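You operate a simulated robot arm through the tools that you are given. There is no shell and no other tool.

You run a simulated robot arm. Do the job below in one go: nothing can be reset, and whatever is moved stays where it is left.

Task
Zero the counter and wind 45 cm on to the hub.
Fine: set the brake as the brake card says; lock it at the end.

The check looks at the end state, three seconds after you hand in, the way a careful person would. Anything else that was tipped, shoved, dropped, spilled or broken makes it a failure.

Robot
A 7-joint arm with a two-finger parallel gripper, fixed in place. Base frame: the origin is on the floor under the middle of its stand, x ahead of it, y to its left, z up; the work surface is at about z = 89. Units: cm, degrees, N and s.
It reaches about 91 cm from its shoulder. Its first joint turns from -166.0 to 166.0 degrees. Payload 3.43 kg.
Tool frame: the origin (TCP) lies between the finger pads and is the grasp point; the fingertips stand 3 cm ahead of it; z points along the fingers, y is the line along which they close. The gripper opens to 9.4 cm. The fingers are 2.8 cm wide and 1 cm thick; the gripper's body (5 by 9.6 cm) begins 5.5 cm behind the TCP.
Orientation is that of the tool frame in the base frame, as [roll, pitch, yaw] about the fixed x, y, z axes, in that order (R = Rz(yaw) Ry(pitch) Rx(roll)). With the fingers straight down and closing along the base's y, the tool's x points along the base's -x, its y along +y and its z along -z.

Tools
- The arm moves only by the tool jog_arm. Its argument "rows" is a list of rows, each an object (a shift or turn left out is 0, a gripper value left out holds the last) with "delta_pos": the shift along the tool's x, y, z in cm, a list of three; "rot": the turn, a rotation vector about the tool's x, y, z in degrees, a list of three. In form: [{"delta_pos": [dx, dy, dz], "rot": [rx, ry, rz]}, ...]. A call has 1 to 20 rows; each row shifts and turns the commanded pose from where the row before left it, along the tool's axes as they then stand. "claw" is the finger opening in cm, from 0 to 9.4, set as the call begins (left out, the last holds). Rows are played at 5 a second. More than 5 cm and 8.6 degrees between two rows, or a gripper value outside its range, and nothing of the call is played. A pose out of reach is approached as far as the arm can. The call stops where the force on the tool passes 40 N (or 10 N more than at its start, if that is more) or the arm is blocked; 0.2 s more then pass. Each finger travels about 4.5 cm/s and halts on what it meets, pressing with about 35 N; the grip force reading is that of the motor and also rises with nothing between the fingers. The clock runs only during rows and for 0.2 s after the last one: add rows that do not move to give the fingers time. It gives the time, the measured TCP pose, the force on the tool (base axes), the opening and the grip force at its end, in the units of the frame above (readings bear some noise), with the torque about the TCP (base axes, N m) and any sound that the robot's microphone picked up, and new pictures: "pictures" is both (left out), scene, wrist or none.
- Cameras (640 x 400 px; columns grow to the right, rows downward): "scene" is fixed at [40.36, 63.57, 147.87]; the picture's right is [-0.80, -0.61, 0.00], its down [-0.46, 0.60, -0.66] and it looks along [0.40, -0.52, -0.75] (base axes); focal length 318 px, centre (320, 200). "wrist" rides on the gripper at [7.6, 1.4, -10.3] in the tool frame; the picture's right is [-0.18, 0.98, 0.00], its down [-0.75, -0.14, -0.64] and it looks along [-0.63, -0.12, 0.77] (tool axes); focal length 243 px, centre (320, 200).
- slide_trunk(by): slides the trunk up (or, below 0, down) by that many cm; the arm rides with it, the base frame stays. It gives what a move gives, with no picture.
- locate(camera, pixels): for up to 12 pixels [column, row] of the newest picture of that camera ("zoom" is the newest enlarged one), the place [x, y, z] in the base frame of the surface seen there, good to about 0.3 cm, but the place of the scene camera against the robot may be out by one fixed shift of up to 1.8 cm in any direction. The clock stands still meanwhile.
- inspect(camera, box): a new picture of the part [left, top, right, bottom] of that camera's present view, enlarged. The clock stands still meanwhile.
- finish_job(): hands the job in; it is judged then, once.

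Unless the task says otherwise, let go and move clear before handing in.

The tools are called after "Call:" as name(argument=value, ...) on one line, values as JSON. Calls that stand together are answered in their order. jog_arm: Moves the arm, as the interface text tells. Its arguments: {"type":"object","properties":{"rows":{"type":"array"},"claw":{"type":"number"},"pictures":{"type":"string","enum":["both","scene","wrist","none"]}},"required":["rows"]} The other tools are called the same way: slide_trunk (by) moves the trunk up or down; locate (camera, pixels) gives the place of the surface under pixels of a picture; inspect (camera, box) takes an enlarged picture of a part of a camera's view; finish_job () hands the job in.

At the start:

```text
t: 0.0
ee_pos: [57.48, 31.85, 119.83]
tool_rot: [-179.4, -0.4, 179.7]
contact_force: [-0.5, 0.2, 0.0]
ft_torque: [0.03, 0.01, -0.01]
finger_gap: 9.41
gripper_force: 0.1
trunk travel left (down, up): [-42.5, 18.5]
```

scene: 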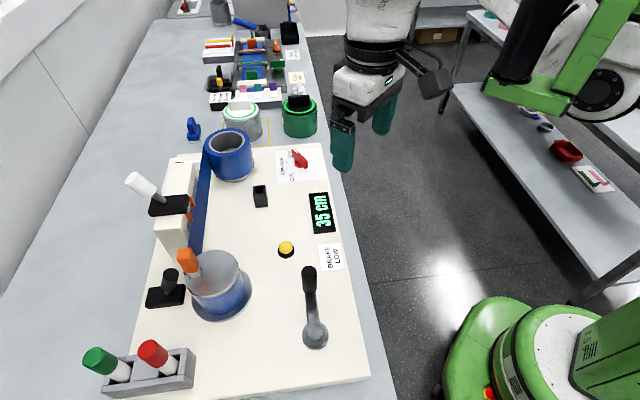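
wrist: 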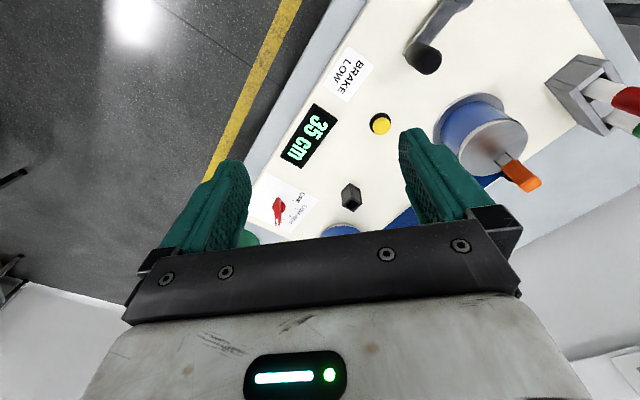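

The scene shows a winding board with a display reading "35 cm" at (321,212), a yellow button at (286,249), a crank/lever at (312,310), a blue hub with an orange handle at (215,280), and cards. I'll enlarge these parts to read them.

Call:
inspect(camera="scene", box=[240, 130, 370, 280])

Call:
inspect(camera="scene", box=[120, 220, 360, 400])

Call:
inspect(camera="scene", box=[110, 110, 310, 260])

Call:
inspect(camera="wrist", box=[240, 0, 560, 240])

```text
2.67 times, centred on (305, 205) of scene
```

zoom: 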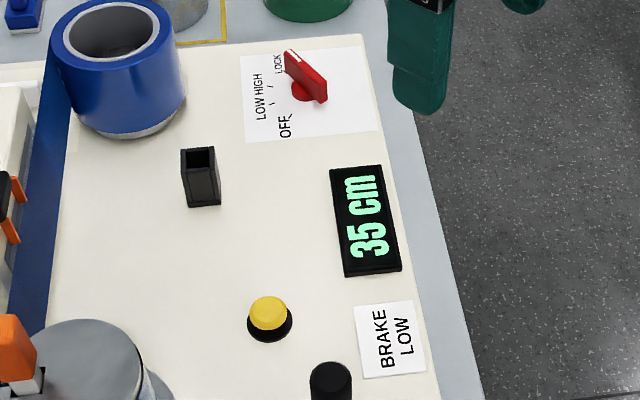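

```text
2.22 times, centred on (240, 310) of scene
```

zoom: 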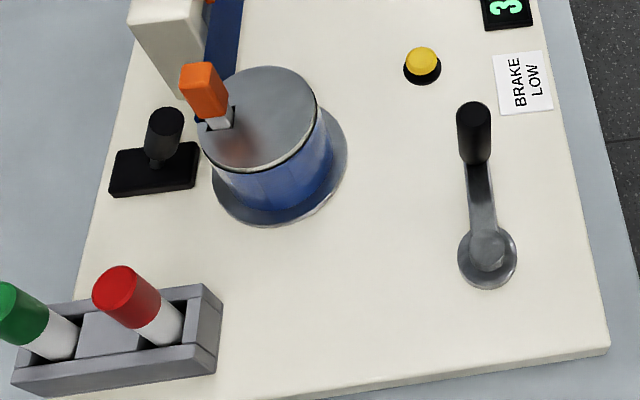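

```text
2.67 times, centred on (210, 185) of scene
```

zoom: 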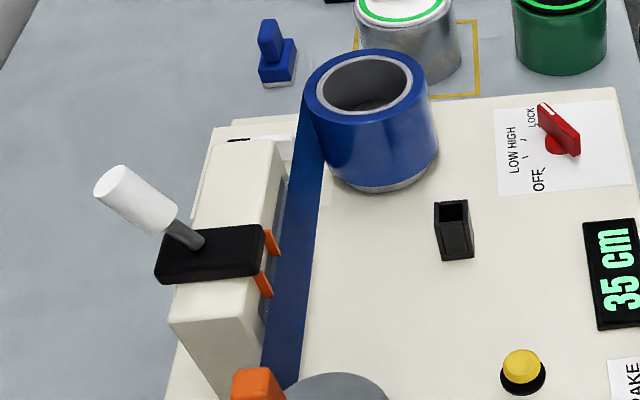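

```text
1.67 times, centred on (400, 120) of wrist
```

zoom: 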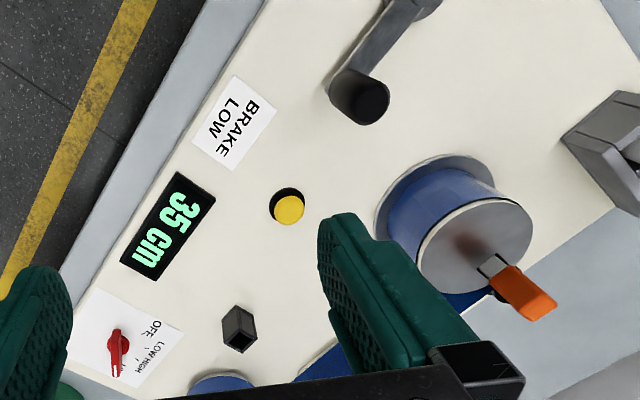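

The red brake knob at (300,157) appears to sit on a dial with OFF/LOW/HIGH/LOCK, and the card says BRAKE LOW. I'll locate the key features next.

Call:
locate(camera="scene", pixels=[[309, 275], [315, 335], [286, 247], [300, 158], [321, 212], [220, 270], [187, 260], [230, 140], [260, 190], [170, 285], [170, 205], [140, 185]])

Call:
locate(camera="wrist", pixels=[[424, 60], [380, 123], [279, 210], [312, 133], [500, 140], [522, 175], [350, 193], [460, 3], [348, 75]])

Call:
inspect(camera="scene", box=[270, 140, 330, 190])

Call:
inspect(camera="scene", box=[120, 160, 260, 320])

```text
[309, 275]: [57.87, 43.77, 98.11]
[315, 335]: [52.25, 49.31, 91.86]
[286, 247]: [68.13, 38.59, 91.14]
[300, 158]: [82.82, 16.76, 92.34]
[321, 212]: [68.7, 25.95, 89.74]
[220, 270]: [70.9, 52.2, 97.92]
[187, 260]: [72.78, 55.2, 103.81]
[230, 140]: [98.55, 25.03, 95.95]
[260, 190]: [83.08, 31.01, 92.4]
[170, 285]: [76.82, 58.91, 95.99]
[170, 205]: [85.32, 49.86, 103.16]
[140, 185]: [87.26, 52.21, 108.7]
```

```text
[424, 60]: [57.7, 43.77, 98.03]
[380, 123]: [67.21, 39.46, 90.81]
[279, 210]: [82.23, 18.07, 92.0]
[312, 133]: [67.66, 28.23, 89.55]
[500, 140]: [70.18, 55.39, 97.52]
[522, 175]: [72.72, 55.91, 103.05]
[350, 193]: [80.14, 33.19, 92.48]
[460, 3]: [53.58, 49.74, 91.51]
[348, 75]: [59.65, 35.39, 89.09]
```

```text
8.00 times, centred on (300, 165) of scene
```

zoom: 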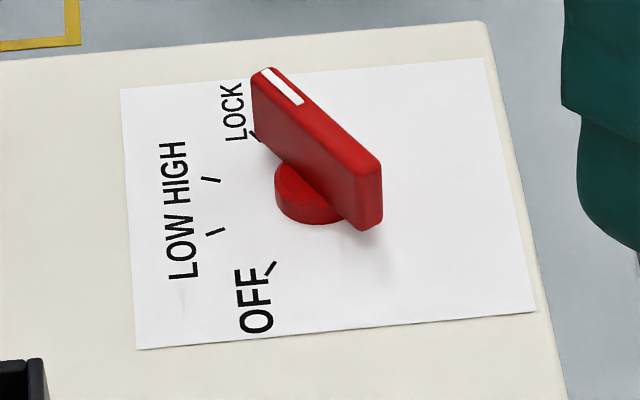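

```text
2.50 times, centred on (190, 240) of scene
```

zoom: 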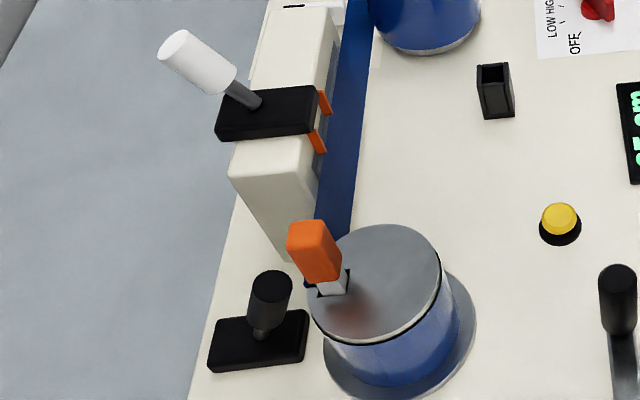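

The knob's white mark points to LOCK now, and the crank handle is at about (57.8,43.8), with its pivot at about (52.3,49.3). I'll measure the dial ticks, handle, markers and clips more precisely.

Call:
inspect(camera="scene", box=[270, 140, 330, 190])

Call:
locate(camera="zoom", pixels=[[254, 135], [210, 180], [215, 232], [270, 268], [265, 78], [300, 105], [310, 215], [370, 170], [363, 225], [295, 95]])

Call:
locate(camera="scene", pixels=[[108, 360], [155, 350], [190, 360], [309, 268], [309, 290], [304, 275], [316, 275], [315, 325], [185, 255], [215, 310], [250, 295], [165, 277]])

Call:
inspect(camera="wrist", box=[230, 160, 330, 240])

```text
8.00 times, centred on (300, 165) of scene
```

zoom: 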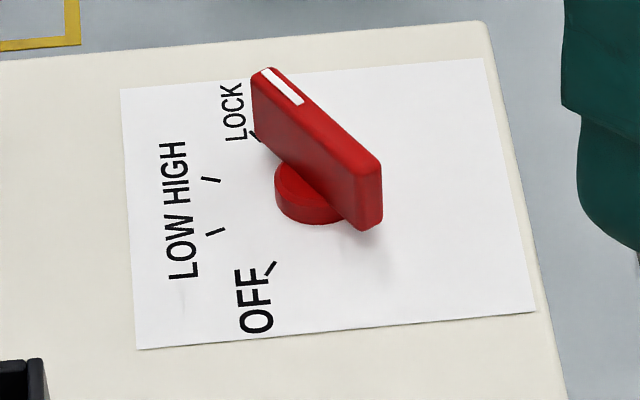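

```text
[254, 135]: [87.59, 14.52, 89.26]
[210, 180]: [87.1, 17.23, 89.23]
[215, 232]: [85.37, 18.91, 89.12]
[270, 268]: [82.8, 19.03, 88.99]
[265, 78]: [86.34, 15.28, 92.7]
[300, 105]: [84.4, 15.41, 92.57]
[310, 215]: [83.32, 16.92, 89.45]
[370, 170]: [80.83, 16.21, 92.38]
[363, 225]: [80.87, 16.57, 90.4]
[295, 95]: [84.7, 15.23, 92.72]
```

```text
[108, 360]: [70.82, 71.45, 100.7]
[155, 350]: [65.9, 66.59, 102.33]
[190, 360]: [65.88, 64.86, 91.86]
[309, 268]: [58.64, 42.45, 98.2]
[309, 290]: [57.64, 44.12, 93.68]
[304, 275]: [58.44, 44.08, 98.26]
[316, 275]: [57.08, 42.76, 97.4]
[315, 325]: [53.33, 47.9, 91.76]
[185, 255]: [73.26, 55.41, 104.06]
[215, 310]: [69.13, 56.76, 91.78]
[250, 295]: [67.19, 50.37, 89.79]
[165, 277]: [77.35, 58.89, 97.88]
```

```text
5.00 times, centred on (280, 200) of wrist
```

zoom: 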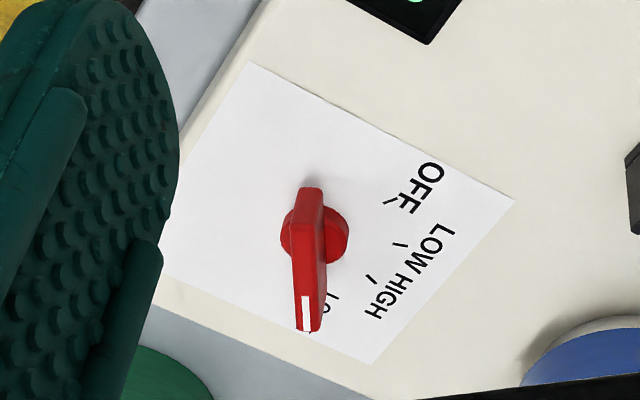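

The dial ticks fit a circle centred near (83.8,15.3): LOCK is at about −11°, HIGH 30°, LOW 66° and OFF 105°. I'll move over the hub side to get a close wrist view of the hub, the clip and the levers before touching anything.

Call:
jog_arm(rows=[{"delta_pos": [0.3, 4.5, 0]}, {"delta_pos": [0.3, 4.5, 0]}, {"delta_pos": [0.3, 4.5, 0]}, {"delta_pos": [0.3, 4.5, 0]}, {"delta_pos": [0.3, 4.5, 0]}, {"delta_pos": [0, 0, 0]}], pictures="both")

```text
t: 1.4
ee_pos: [56.16, 54.36, 119.71]
tool_rot: [-179.3, -0.3, 179.6]
contact_force: [-0.3, -0.3, 0.5]
ft_torque: [-0.01, 0.01, -0.02]
finger_gap: 9.43
gripper_force: 0.1
trunk travel left (down, up): [-42.5, 18.5]
```

scene: 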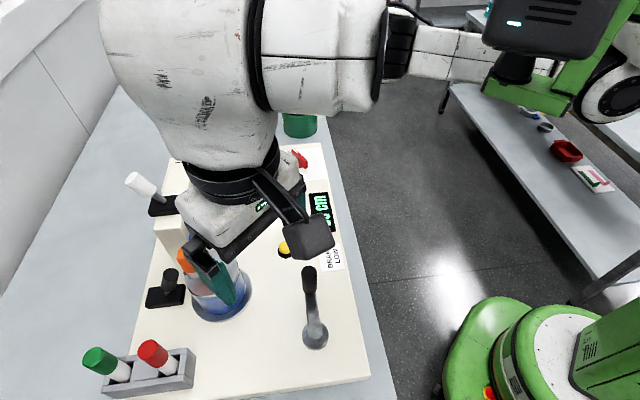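
wrist: 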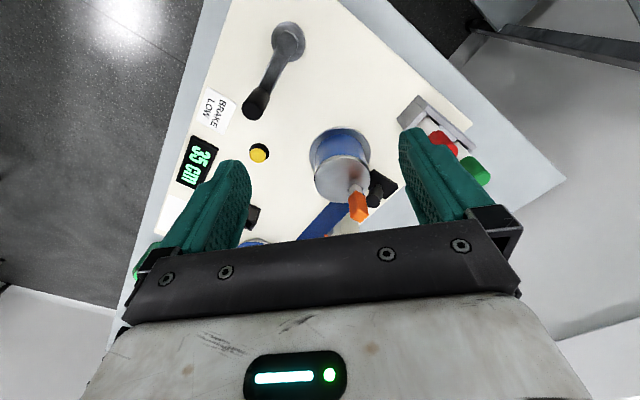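

The hub is at (345,165) and its orange clip at (358,205) in the wrist view, with the tape running down-left. I'll enlarge this area.

Call:
inspect(camera="wrist", box=[230, 90, 420, 245])

Call:
locate(camera="wrist", pixels=[[287, 30], [256, 105], [258, 153], [320, 175], [365, 175], [345, 185], [330, 130], [358, 205], [380, 185], [443, 140], [475, 170], [420, 110]])

```text
2.58 times, centred on (325, 168) of wrist
```

zoom: 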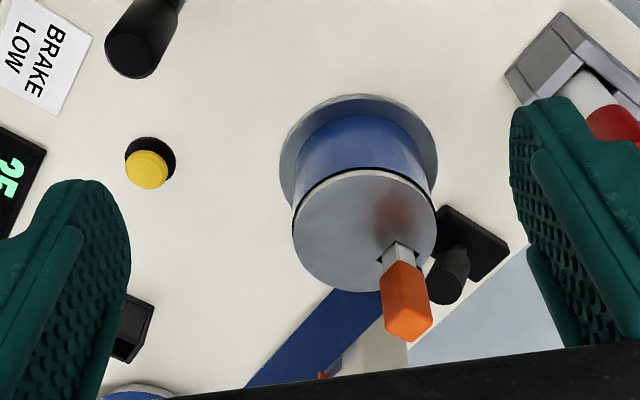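

```text
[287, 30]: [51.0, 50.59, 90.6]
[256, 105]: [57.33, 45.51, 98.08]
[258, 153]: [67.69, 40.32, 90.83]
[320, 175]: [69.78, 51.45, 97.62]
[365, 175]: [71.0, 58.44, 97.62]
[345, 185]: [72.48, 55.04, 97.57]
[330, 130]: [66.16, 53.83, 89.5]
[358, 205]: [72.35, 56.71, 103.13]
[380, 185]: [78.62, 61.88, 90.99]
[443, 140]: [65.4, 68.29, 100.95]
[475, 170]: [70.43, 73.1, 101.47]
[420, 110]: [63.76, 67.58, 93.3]
```

The readings match: hub centre near (70.5,54), tape coming on at its outer (+x,+y) side, so winding on needs the hub to turn counter‑clockwise seen from above. Now I'll go over the brake knob for a close look.

Call:
jog_arm(rows=[{"delta_pos": [-2.4, -3.84, 0]}, {"delta_pos": [-2.4, -3.84, 0]}, {"delta_pos": [-2.4, -3.84, 0]}, {"delta_pos": [-2.4, -3.84, 0]}, {"delta_pos": [-2.4, -3.84, 0]}, {"delta_pos": [-2.4, -3.84, 0]}, {"delta_pos": [-2.4, -3.84, 0]}, {"delta_pos": [-2.4, -3.84, 0]}, {"delta_pos": [-2.4, -3.84, 0]}, {"delta_pos": [-2.4, -3.84, 0]}, {"delta_pos": [0, 0, 3.5]}, {"delta_pos": [0, 0, 3.5]}, {"delta_pos": [0, 0, 3.5]}, {"delta_pos": [0, 0, 3]}, {"delta_pos": [0, 0, 0]}], pictures="both")

```text
t: 4.6
ee_pos: [79.89, 15.43, 106.58]
tool_rot: [-179.4, -0.3, 179.4]
contact_force: [1.1, -0.2, 1.0]
ft_torque: [-0.02, 0.01, -0.01]
finger_gap: 9.42
gripper_force: 0.1
trunk travel left (down, up): [-42.5, 18.5]
```

scene: 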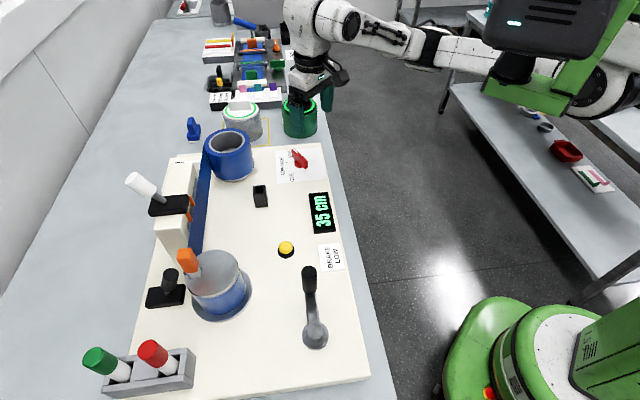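
wrist: 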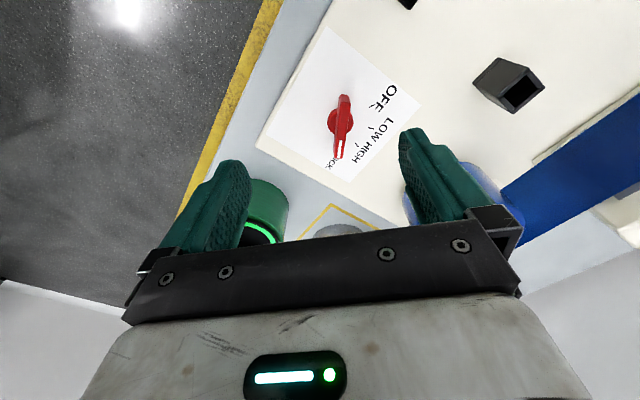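

I'm above the knob (wrist view (340,125)) with clear view of its dial. I'll enlarge this and measure the knob, the ticks and the nearby canister and roll for clearance.

Call:
inspect(camera="wrist", box=[280, 60, 420, 190])

Call:
locate(camera="wrist", pixels=[[342, 97], [338, 156], [340, 125], [374, 106], [373, 127], [357, 147], [268, 200], [262, 235], [335, 230], [460, 175], [410, 190], [508, 90]])

Call:
locate(camera="scene", pixels=[[298, 100], [313, 104], [240, 107], [258, 110], [229, 132], [248, 150], [210, 145], [193, 122]])

```text
3.08 times, centred on (350, 125) of wrist
```

zoom: 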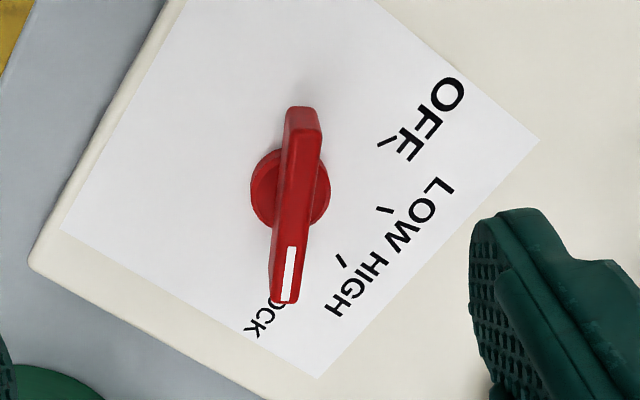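

```text
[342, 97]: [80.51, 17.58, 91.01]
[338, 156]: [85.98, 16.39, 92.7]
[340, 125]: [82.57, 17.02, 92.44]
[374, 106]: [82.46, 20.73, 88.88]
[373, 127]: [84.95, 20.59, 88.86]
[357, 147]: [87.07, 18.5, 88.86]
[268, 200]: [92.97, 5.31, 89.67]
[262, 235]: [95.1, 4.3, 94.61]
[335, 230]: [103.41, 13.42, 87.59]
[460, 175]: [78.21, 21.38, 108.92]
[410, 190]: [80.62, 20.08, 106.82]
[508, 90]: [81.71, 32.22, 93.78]
```

```text
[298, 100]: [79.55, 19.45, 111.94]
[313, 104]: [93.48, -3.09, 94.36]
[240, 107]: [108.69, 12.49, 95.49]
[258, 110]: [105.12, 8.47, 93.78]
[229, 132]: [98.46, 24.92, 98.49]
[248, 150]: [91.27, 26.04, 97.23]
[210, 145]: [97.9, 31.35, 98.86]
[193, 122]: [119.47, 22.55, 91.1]
```

The wrist camera puts the knob centre at about (83.4,16.9) with the bar at about −12°, top z ≈ 92.7. The scene camera is out by roughly 1.6 cm in y. I'll line the gripper up above the bar, with the yaw turned to match and the fingers partly closed.

Call:
jog_arm(rows=[{"delta_pos": [-1.75, 0.75, 0]}, {"delta_pos": [-1.75, 0.75, 0]}, {"rot": [0, 0, 6]}, {"rot": [0, 0, 6]}, {"delta_pos": [0, 0, 3.5]}, {"delta_pos": [0, 0, 3.5]}, {"delta_pos": [0, 0, 2]}, {"delta_pos": [0, 0, 0]}, {"delta_pos": [0, 0, 0]}], claw=5, pictures="both")

```text
t: 6.6
ee_pos: [83.29, 16.91, 97.49]
tool_rot: [-179.4, -0.1, 167.6]
contact_force: [-0.6, -0.7, -0.5]
ft_torque: [-0.02, -0.01, 0.02]
finger_gap: 5.01
gripper_force: 0.1
trunk travel left (down, up): [-42.5, 18.5]
```

scene: 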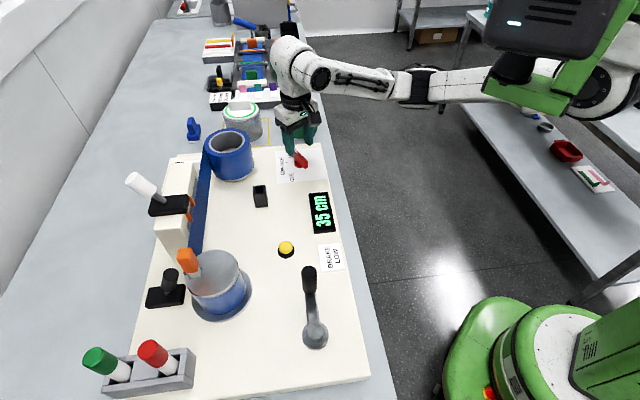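
wrist: 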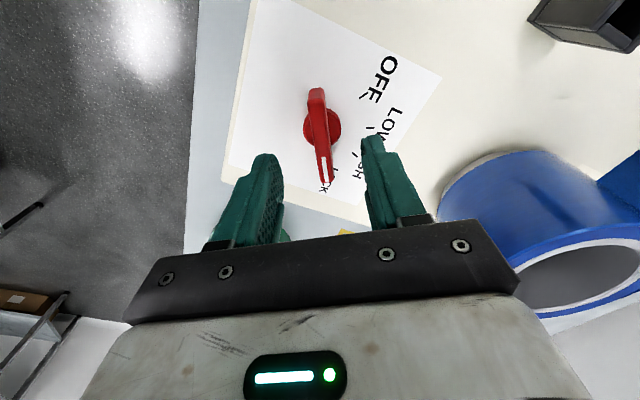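

Call:
inspect(camera="wrist", box=[220, 60, 420, 220])

Call:
locate(camera="wrist", pixels=[[316, 92], [326, 180], [320, 130], [325, 165], [362, 95], [368, 127], [357, 168], [325, 189]])

```text
2.50 times, centred on (320, 140) of wrist
```

zoom: 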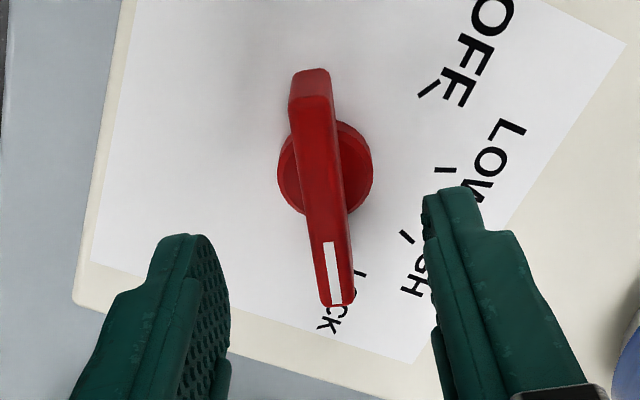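

```text
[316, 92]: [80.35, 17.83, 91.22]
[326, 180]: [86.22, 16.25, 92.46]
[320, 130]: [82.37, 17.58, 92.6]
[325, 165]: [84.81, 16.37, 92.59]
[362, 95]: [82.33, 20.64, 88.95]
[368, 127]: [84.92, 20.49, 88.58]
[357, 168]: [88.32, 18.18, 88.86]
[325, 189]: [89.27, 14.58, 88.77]
```

The bar (tip (326,180), tail (316,90)) lies about 3° further round than the fingers, at about −15°. The LOW tick works out at about +65°, so the turn is about 80°. I'll trim the yaw, descend and close on the bar.

Call:
jog_arm(rows=[{"rot": [0, 0, 3]}, {"delta_pos": [0, 0.1, 2]}, {"delta_pos": [0, 0, 1.5]}, {"delta_pos": [0, 0, 0.9]}, {"delta_pos": [0, 0, 0]}], claw=5, pictures="wrist")

Call:
jog_arm(rows=[{"delta_pos": [0, 0, 0]}, {"delta_pos": [0, 0, 0]}, {"delta_pos": [0, 0, 0]}, {"delta_pos": [0, 0, 0]}, {"delta_pos": [0, 0, 0]}], claw=0.5, pictures="both")

```text
t: 7.8
ee_pos: [83.29, 17.01, 93.01]
tool_rot: [-179.4, -0.1, 164.7]
contact_force: [0.8, 0.3, -0.2]
ft_torque: [0.03, 0.02, 0.01]
finger_gap: 4.99
gripper_force: 0.0
trunk travel left (down, up): [-42.5, 18.5]
```

wrist: 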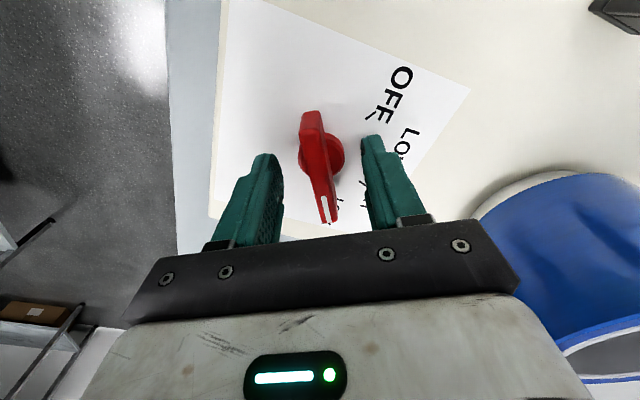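

```text
t: 9.0
ee_pos: [83.2, 17.13, 93.16]
tool_rot: [-179.3, -0.1, 164.6]
contact_force: [0.6, -0.1, -2.6]
ft_torque: [1.05, -0.61, 0.28]
finger_gap: 1.12
gripper_force: 43.9
trunk travel left (down, up): [-42.5, 18.5]
```

scene: 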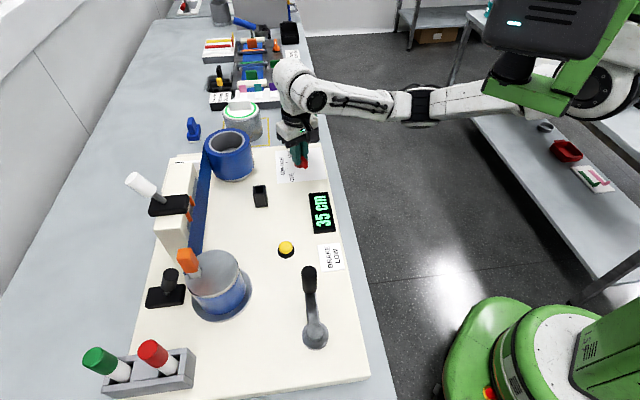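
wrist: 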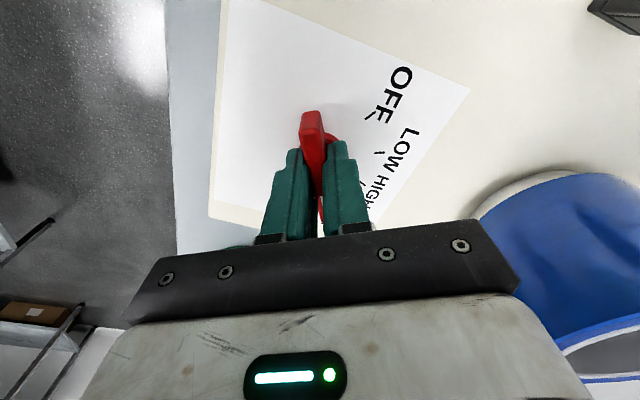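

The bar is gripped at 1.12 cm opening. I'll turn the knob counter‑clockwise (seen from above) from LOCK towards LOW, first by 40°, and check.

Call:
jog_arm(rows=[{"rot": [0, 0, -5]}, {"rot": [0, 0, -5]}, {"rot": [0, 0, -5]}, {"rot": [0, 0, -5]}, {"rot": [0, 0, -5]}, {"rot": [0, 0, -5]}, {"rot": [0, 0, -5]}, {"rot": [0, 0, -5]}, {"delta_pos": [0, 0, 0]}], pictures="both")

```text
t: 11.0
ee_pos: [83.33, 16.91, 93.03]
tool_rot: [-179.5, -0.6, -155.4]
contact_force: [0.8, -7.2, -1.0]
ft_torque: [1.33, -0.52, 0.0]
finger_gap: 1.11
gripper_force: 44.4
trunk travel left (down, up): [-42.5, 18.5]
```

scene: 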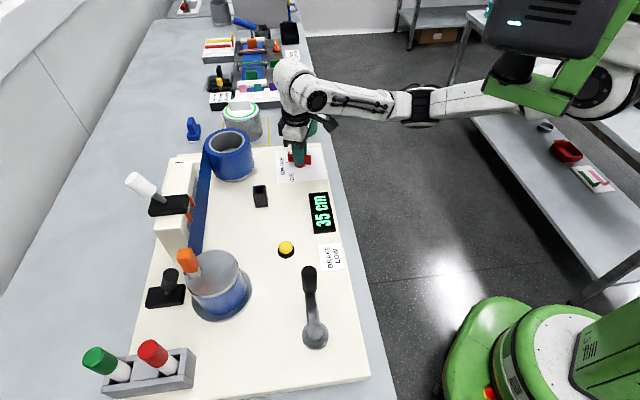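
wrist: 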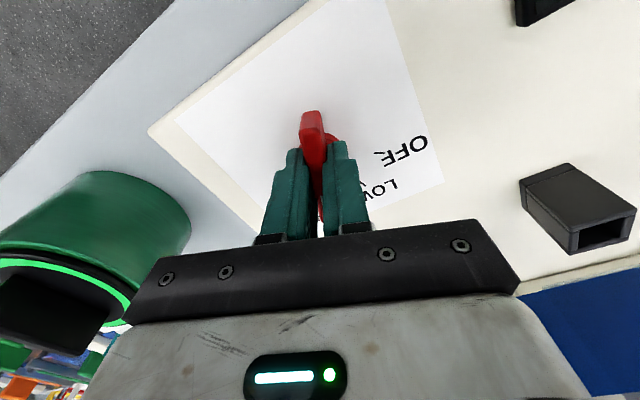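

The knob followed to about 25° (HIGH) without slipping. I'll turn it another 40° to LOW.

Call:
jog_arm(rows=[{"rot": [0, 0, -5]}, {"rot": [0, 0, -5]}, {"rot": [0, 0, -5]}, {"rot": [0, 0, -5]}, {"rot": [0, 0, -5]}, {"rot": [0, 0, -5]}, {"rot": [0, 0, -5]}, {"rot": [0, 0, -5]}, {"delta_pos": [0, 0, 0]}], pictures="both")

```text
t: 13.0
ee_pos: [83.28, 16.87, 93.06]
tool_rot: [-179.9, -0.8, -115.4]
contact_force: [16.3, -16.9, 5.5]
ft_torque: [0.45, -0.27, -0.03]
finger_gap: 1.08
gripper_force: 44.7
trunk travel left (down, up): [-42.5, 18.5]
```

scene: 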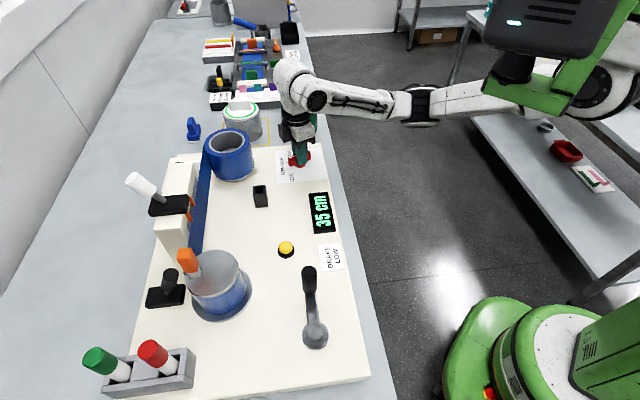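
wrist: 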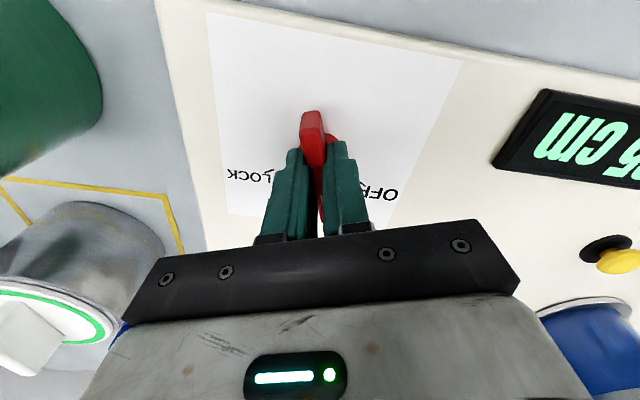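

The knob is now at about 64.6°. I'll release, rise straight up and check the pointer against the LOW tick.

Call:
jog_arm(rows=[{"delta_pos": [0, 0, 0]}, {"delta_pos": [0, 0, 0]}, {"delta_pos": [0, 0, 0]}, {"delta_pos": [0, 0, 0]}, {"delta_pos": [0, 0, -2]}, {"delta_pos": [0, 0, -3]}, {"delta_pos": [0, 0, -3]}, {"delta_pos": [0, 0, -3]}, {"delta_pos": [0, 0, 0]}], claw=5, pictures="both")

Call:
inspect(camera="wrist", box=[220, 40, 420, 220])

Call:
inspect(camera="scene", box=[270, 130, 330, 190])

```text
t: 15.0
ee_pos: [83.18, 17.13, 104.1]
tool_rot: [180.0, -0.7, -115.4]
contact_force: [0.4, -0.5, 0.5]
ft_torque: [0.05, 0.01, 0.03]
finger_gap: 5.0
gripper_force: 0.1
trunk travel left (down, up): [-42.5, 18.5]
```

scene: 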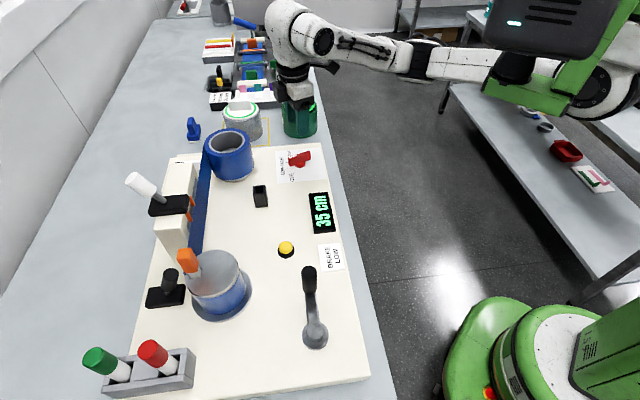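
wrist: 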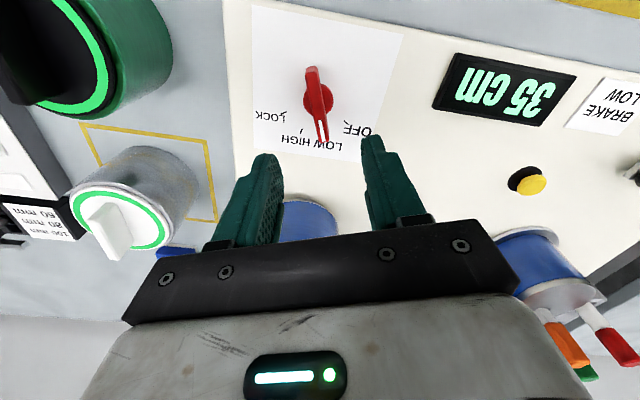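

```text
2.22 times, centred on (320, 130) of wrist
```

zoom: 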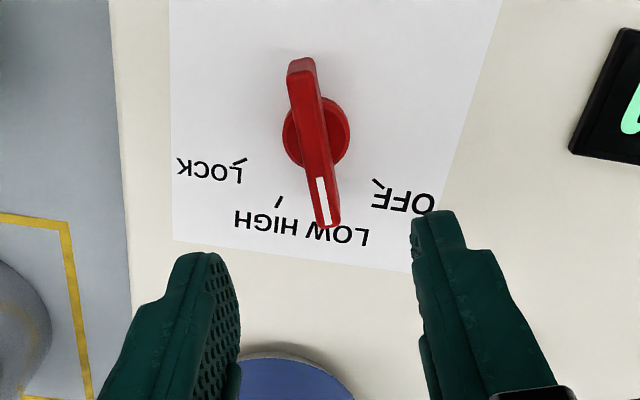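

```text
6.67 times, centred on (300, 160) of scene
```

zoom: 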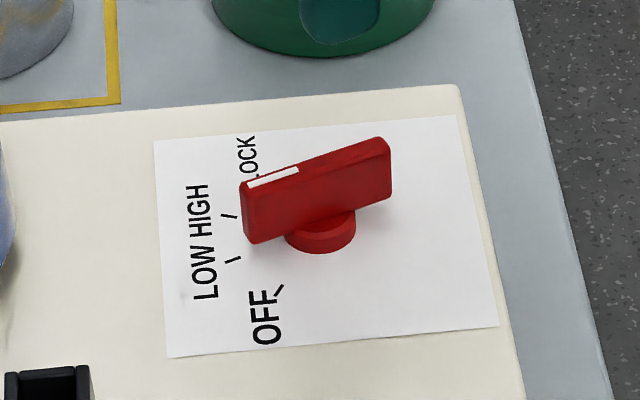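

The pointer covers the LOW tick in the wrist view (only HIGH, LOCK and OFF ticks are visible). I'll verify by measuring the bar ends.

Call:
inspect(camera="wrist", box=[270, 50, 390, 160])

Call:
locate(camera="wrist", pixels=[[312, 72], [317, 100], [322, 125], [324, 140], [284, 114], [300, 131], [345, 124], [317, 85]])

```text
3.64 times, centred on (330, 105) of wrist
```

zoom: 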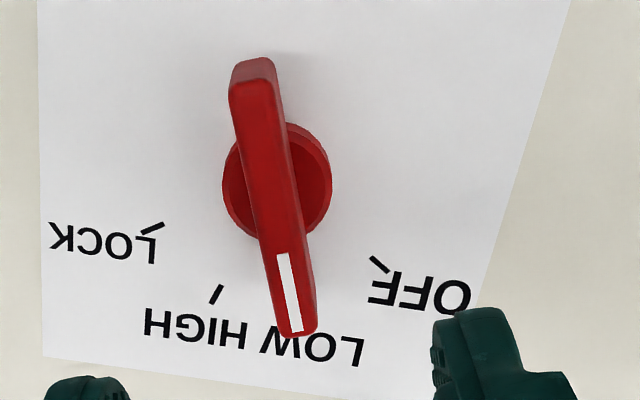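

```text
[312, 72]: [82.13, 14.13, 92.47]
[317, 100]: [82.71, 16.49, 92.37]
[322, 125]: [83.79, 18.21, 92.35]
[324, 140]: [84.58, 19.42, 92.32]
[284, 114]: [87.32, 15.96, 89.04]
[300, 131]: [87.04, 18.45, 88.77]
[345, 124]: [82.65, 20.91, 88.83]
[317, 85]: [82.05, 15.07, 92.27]
```

The bar runs at 65.1°, pointing right at LOW, so the brake is set. Next I'll turn the tool back to its standard yaw, close the fingers and go above the yellow button.

Call:
jog_arm(rows=[{"rot": [0, 0, 8.1]}, {"rot": [0, 0, 8.1]}, {"rot": [0, 0, 8.1]}, {"rot": [0, 0, 8.1]}, {"rot": [0, 0, 8.1]}, {"rot": [0, 0, 8.1]}, {"rot": [0, 0, 8.1]}, {"rot": [0, 0, 7.9]}, {"delta_pos": [3.03, 3.82, 0]}, {"delta_pos": [3.03, 3.82, 0]}, {"delta_pos": [3.03, 3.82, 0]}, {"delta_pos": [3.03, 3.82, 0]}, {"delta_pos": [3.03, 3.82, 0]}, {"delta_pos": [3.03, 3.82, 0]}, {"delta_pos": [0, 0, 0]}, {"delta_pos": [0, 0, 0]}], claw=0, pictures="both")

```text
t: 18.4
ee_pos: [65.16, 40.15, 103.97]
tool_rot: [-179.4, -0.4, -180.0]
contact_force: [0.1, -0.6, 0.7]
ft_torque: [-0.02, -0.02, 0.04]
finger_gap: 0.0
gripper_force: 32.9
trunk travel left (down, up): [-42.5, 18.5]
```

scene: 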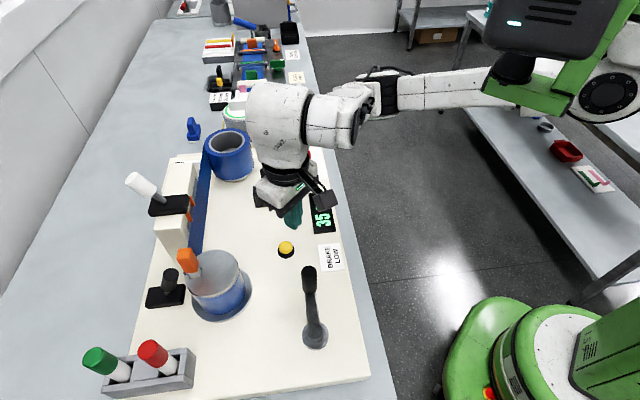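
wrist: 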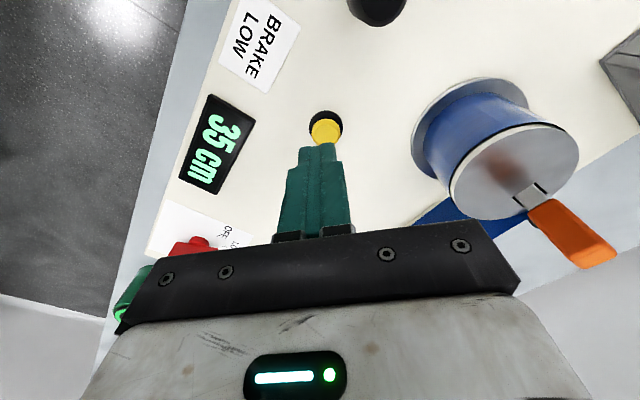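

The yellow button is at (326,128) just beyond the fingertips. I'll measure its top and the hub features from here.

Call:
locate(camera="wrist", pixels=[[325, 131], [318, 128], [333, 133], [327, 137], [323, 113], [376, 5], [512, 150], [455, 185], [575, 160], [570, 235], [515, 205], [520, 100]])

Call:
inspect(camera="wrist", box=[280, 90, 380, 170])

Call:
inspect(camera="wrist", box=[390, 60, 640, 280])

```text
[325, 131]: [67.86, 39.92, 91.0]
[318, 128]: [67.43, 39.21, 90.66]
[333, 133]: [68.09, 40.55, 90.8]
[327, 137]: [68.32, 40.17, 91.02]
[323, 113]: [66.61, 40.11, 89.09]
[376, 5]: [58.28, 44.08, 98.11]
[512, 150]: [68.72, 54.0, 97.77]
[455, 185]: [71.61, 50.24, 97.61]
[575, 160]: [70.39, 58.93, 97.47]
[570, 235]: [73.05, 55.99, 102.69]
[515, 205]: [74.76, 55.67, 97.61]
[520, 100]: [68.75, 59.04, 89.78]
```

```text
5.00 times, centred on (330, 130) of wrist
```

zoom: 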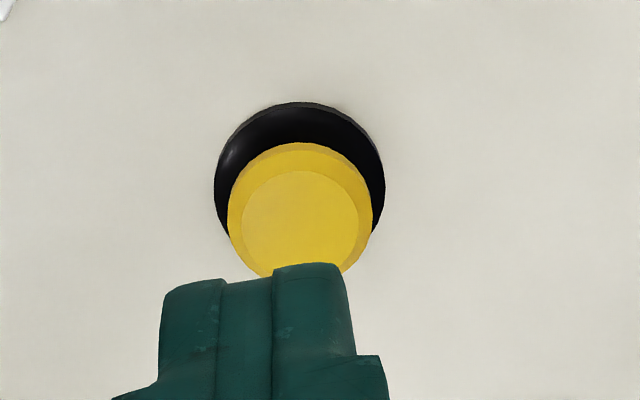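

```text
1.82 times, centred on (515, 170) of wrist
```

zoom: 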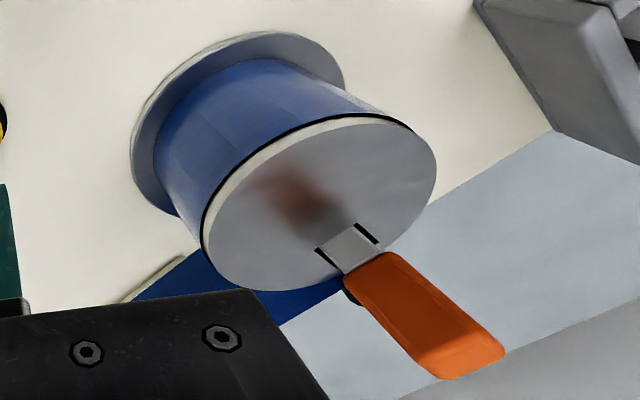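

The button top centre is at about (68.0,40.05,91.0), so contact should be near TCP z = 94. I'll align over it and descend to just above.

Call:
jog_arm(rows=[{"delta_pos": [-2.84, -0.1, 0]}, {"delta_pos": [0, 0, 3]}, {"delta_pos": [0, 0, 3]}, {"delta_pos": [0, 0, 2.5]}, {"delta_pos": [0, 0, 0]}, {"delta_pos": [0, 0, 0]}], claw=0, pictures="both")

```text
t: 19.8
ee_pos: [67.98, 39.83, 95.31]
tool_rot: [-179.4, -0.3, 179.9]
contact_force: [-0.5, 1.2, -0.5]
ft_torque: [-0.01, 0.0, 0.01]
finger_gap: 0.0
gripper_force: 33.3
trunk travel left (down, up): [-42.5, 18.5]
```

scene: 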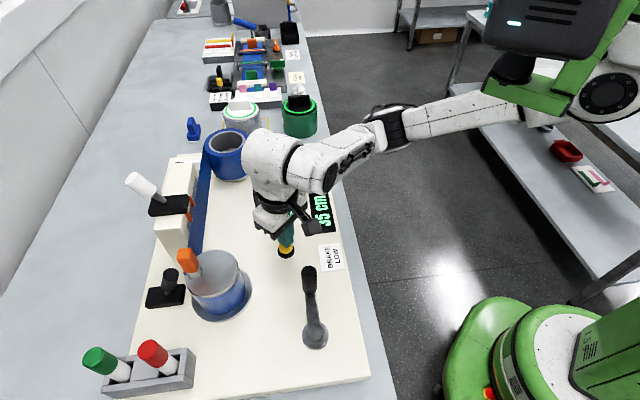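
wrist: 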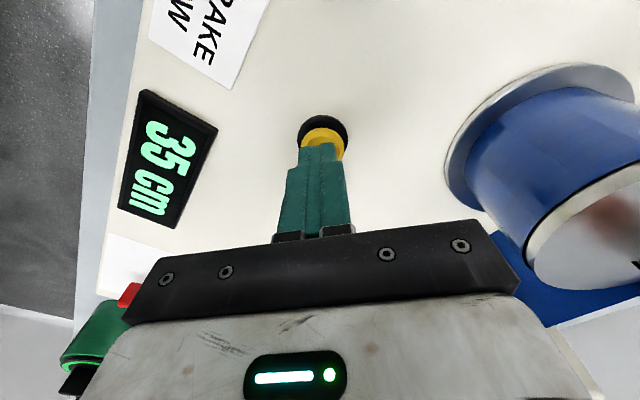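

The fingertips sit right over the button and the display still reads 35 cm. I'll press down in small steps.

Call:
jog_arm(rows=[{"delta_pos": [0, 0.2, 0.6]}, {"delta_pos": [0, 0, 0.3]}, {"delta_pos": [0, 0, 0.2]}, {"delta_pos": [0, 0, 0.2]}, {"delta_pos": [0, 0, 0.2]}, {"delta_pos": [0, 0, 0.2]}], claw=0, pictures="wrist")

```text
t: 21.2
ee_pos: [67.91, 39.94, 93.67]
tool_rot: [-179.3, -0.2, 180.0]
contact_force: [-0.3, -0.3, 2.7]
ft_torque: [0.0, -0.06, 0.02]
finger_gap: 0.0
gripper_force: 32.8
trunk travel left (down, up): [-42.5, 18.5]
heard: click
```

wrist: 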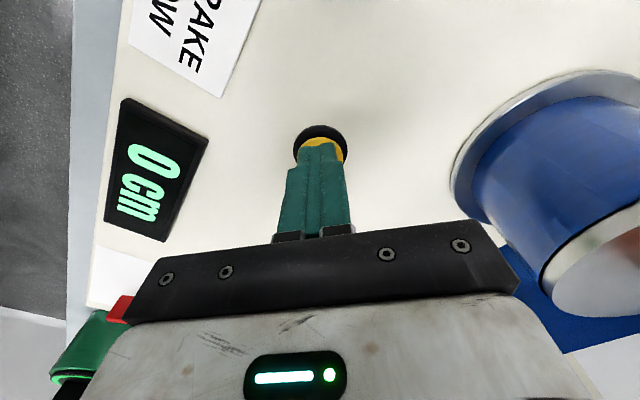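

A click was heard and the display now reads 0 cm. I'll rise off the button and move above the crank to measure it.

Call:
jog_arm(rows=[{"delta_pos": [0, 0, -2]}, {"delta_pos": [0, 0, -4]}, {"delta_pos": [0, 0, -4.5]}, {"delta_pos": [0, 0, -4.5]}, {"delta_pos": [4, 1.7, 0]}, {"delta_pos": [4, 1.7, 0]}, {"delta_pos": [4, 1.7, 0]}, {"delta_pos": [4, 1.7, 0]}, {"delta_pos": [0, 0, 0]}], claw=6, pictures="both")

```text
t: 23.2
ee_pos: [51.86, 46.99, 108.75]
tool_rot: [-179.3, -0.3, 180.0]
contact_force: [-0.3, -0.5, 0.2]
ft_torque: [0.01, 0.0, 0.01]
finger_gap: 6.02
gripper_force: 0.1
trunk travel left (down, up): [-42.5, 18.5]
```

scene: 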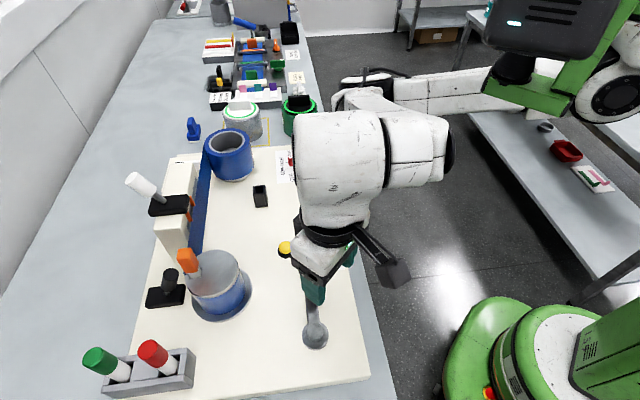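
wrist: 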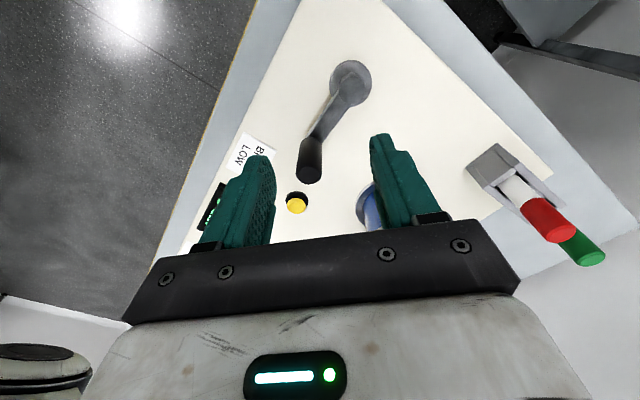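

The crank's pivot is at (350,82) and its handle top at (308,175) in the wrist view. I'll enlarge and measure them.

Call:
inspect(camera="wrist", box=[260, 50, 420, 220])

Call:
locate(camera="wrist", pixels=[[351, 82], [349, 65], [340, 85], [370, 85], [352, 97], [309, 174], [302, 172], [318, 172], [310, 182], [312, 140], [548, 215], [580, 250]])

```text
2.35 times, centred on (340, 135) of wrist
```

zoom: 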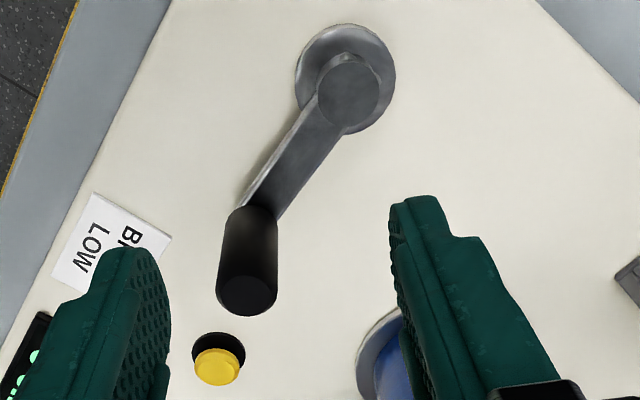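

```text
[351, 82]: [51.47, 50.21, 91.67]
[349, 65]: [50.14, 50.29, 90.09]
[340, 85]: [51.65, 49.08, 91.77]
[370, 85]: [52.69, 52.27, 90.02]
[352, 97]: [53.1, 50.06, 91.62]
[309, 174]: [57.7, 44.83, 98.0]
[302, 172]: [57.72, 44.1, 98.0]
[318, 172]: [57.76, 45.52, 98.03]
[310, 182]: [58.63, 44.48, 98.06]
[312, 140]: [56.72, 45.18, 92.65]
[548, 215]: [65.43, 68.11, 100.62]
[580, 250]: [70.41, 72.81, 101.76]
```

The pivot is near (52.1,50.3), and the handle axis near (57.75,44.8), top z 98, about 2.6 cm thick. The crank radius is therefore about 7.9 cm at about −44°. I'll go over the handle and lower to just above it.

Call:
jog_arm(rows=[{"delta_pos": [-2.95, -1.1, 0]}, {"delta_pos": [-2.95, -1.1, 0]}, {"delta_pos": [0, 0, 3.5]}, {"delta_pos": [0, 0, 3]}, {"delta_pos": [0, 0, 0]}, {"delta_pos": [0, 0, 0]}], claw=6, pictures="both")

Call:
inspect(camera="wrist", box=[220, 80, 420, 240])

```text
t: 24.6
ee_pos: [57.9, 44.66, 102.2]
tool_rot: [-179.5, -0.4, -179.9]
contact_force: [0.5, 0.1, -0.7]
ft_torque: [0.0, 0.03, 0.0]
finger_gap: 6.02
gripper_force: 0.0
trunk travel left (down, up): [-42.5, 18.5]
```

scene: 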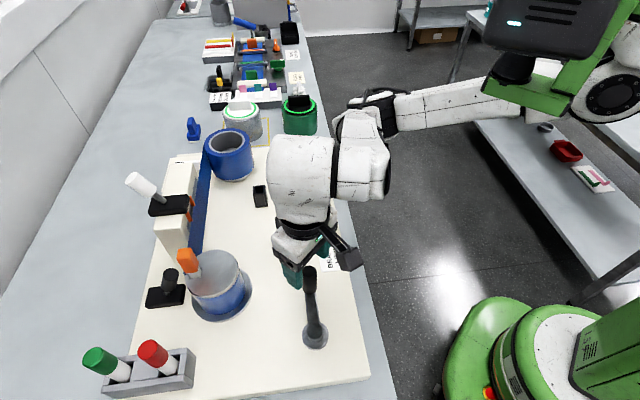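
wrist: 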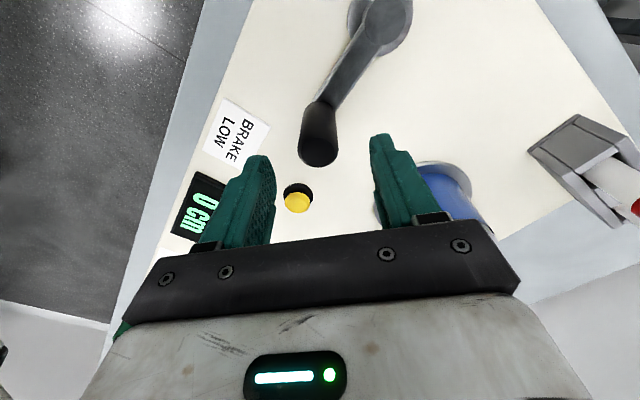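

```text
2.50 times, centred on (320, 160) of wrist
```

zoom: 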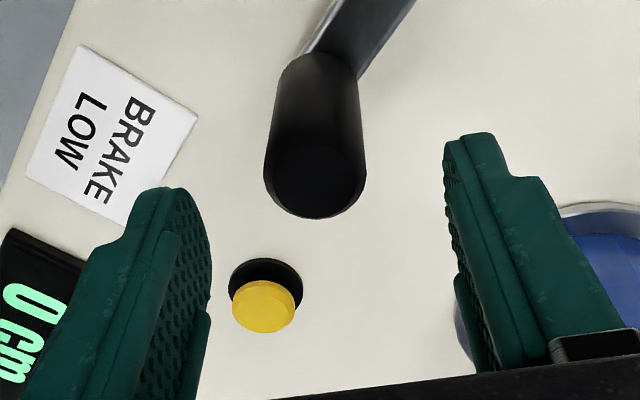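

The handle top centre at (318,150) is right where the grasp axis should meet it, and the display (0 cm) is visible here. I'll descend and grip the handle.

Call:
jog_arm(rows=[{"delta_pos": [0, 0, 2]}, {"delta_pos": [0, 0, 2]}, {"delta_pos": [0, 0, 1.3]}, {"delta_pos": [0, 0, 0]}], claw=6, pictures="none")

Call:
jog_arm(rows=[{"delta_pos": [0, 0, 0]}, {"delta_pos": [0, 0, 0]}, {"delta_pos": [0, 0, 0]}, {"delta_pos": [0, 0, 0]}, {"delta_pos": [0, 0, 0]}], claw=1.5, pictures="both")

```text
t: 25.6
ee_pos: [57.72, 44.71, 96.81]
tool_rot: [-179.4, -0.4, -179.9]
contact_force: [0.5, -1.2, -0.8]
ft_torque: [0.0, 0.0, 0.0]
finger_gap: 6.0
gripper_force: 0.1
trunk travel left (down, up): [-42.5, 18.5]
```

```text
t: 26.8
ee_pos: [57.87, 44.69, 96.78]
tool_rot: [-179.3, -0.2, 179.9]
contact_force: [2.8, -1.6, -3.3]
ft_torque: [1.12, -0.01, -0.01]
finger_gap: 2.78
gripper_force: 44.7
trunk travel left (down, up): [-42.5, 18.5]
```

scene: 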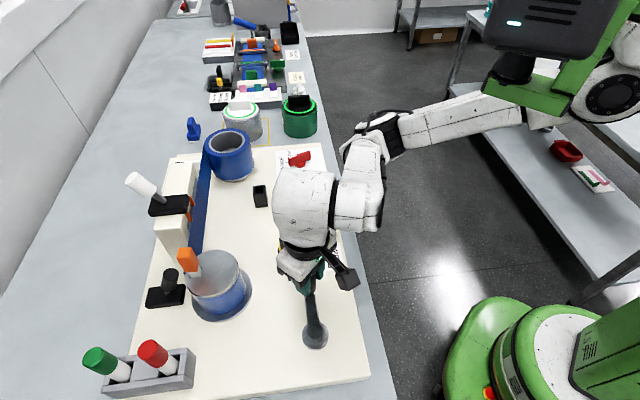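
wrist: 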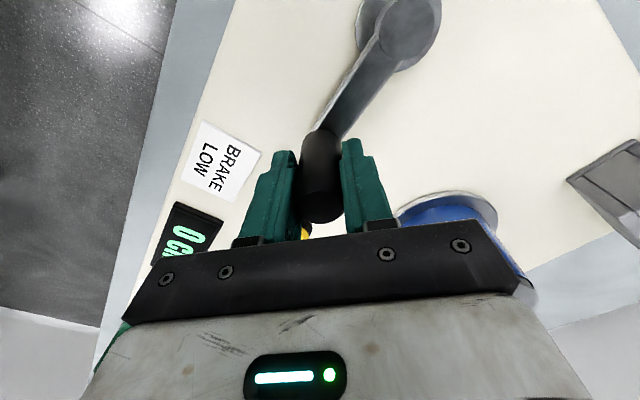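

The handle is gripped (2.78 cm) and the display still shows 0. I'll turn the crank 15° counter‑clockwise as a test and watch the forces and the counter.

Call:
jog_arm(rows=[{"delta_pos": [-0.467, 0.519, 0]}, {"delta_pos": [-0.42, 0.557, 0]}, {"delta_pos": [-0.37, 0.592, 0]}, {"delta_pos": [0, 0, 0]}], pictures="both")

Call:
inspect(camera="wrist", box=[100, 120, 300, 280])

```text
t: 27.8
ee_pos: [58.95, 46.28, 97.0]
tool_rot: [-179.4, -0.3, 180.0]
contact_force: [2.4, -1.8, 0.7]
ft_torque: [0.85, 0.37, 0.02]
finger_gap: 2.76
gripper_force: 45.1
trunk travel left (down, up): [-42.5, 18.5]
```

scene: 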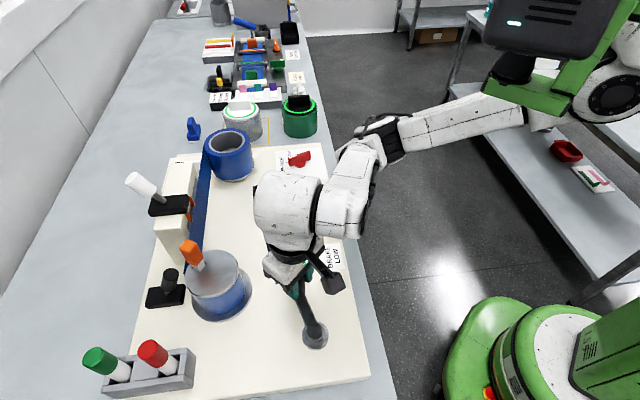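
wrist: 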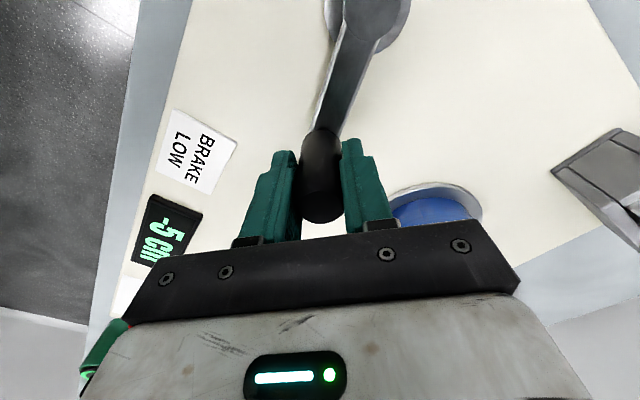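

```text
2.50 times, centred on (200, 200) of wrist
```

zoom: 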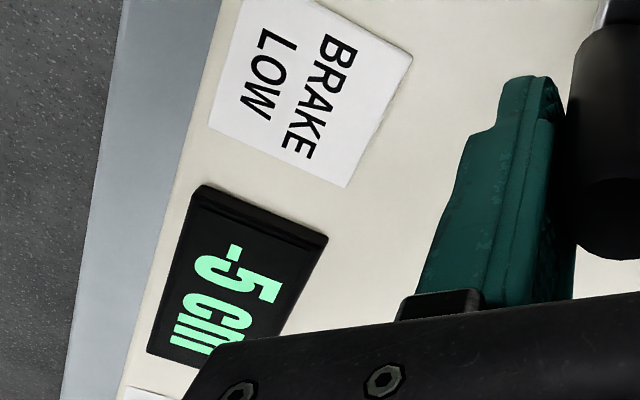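

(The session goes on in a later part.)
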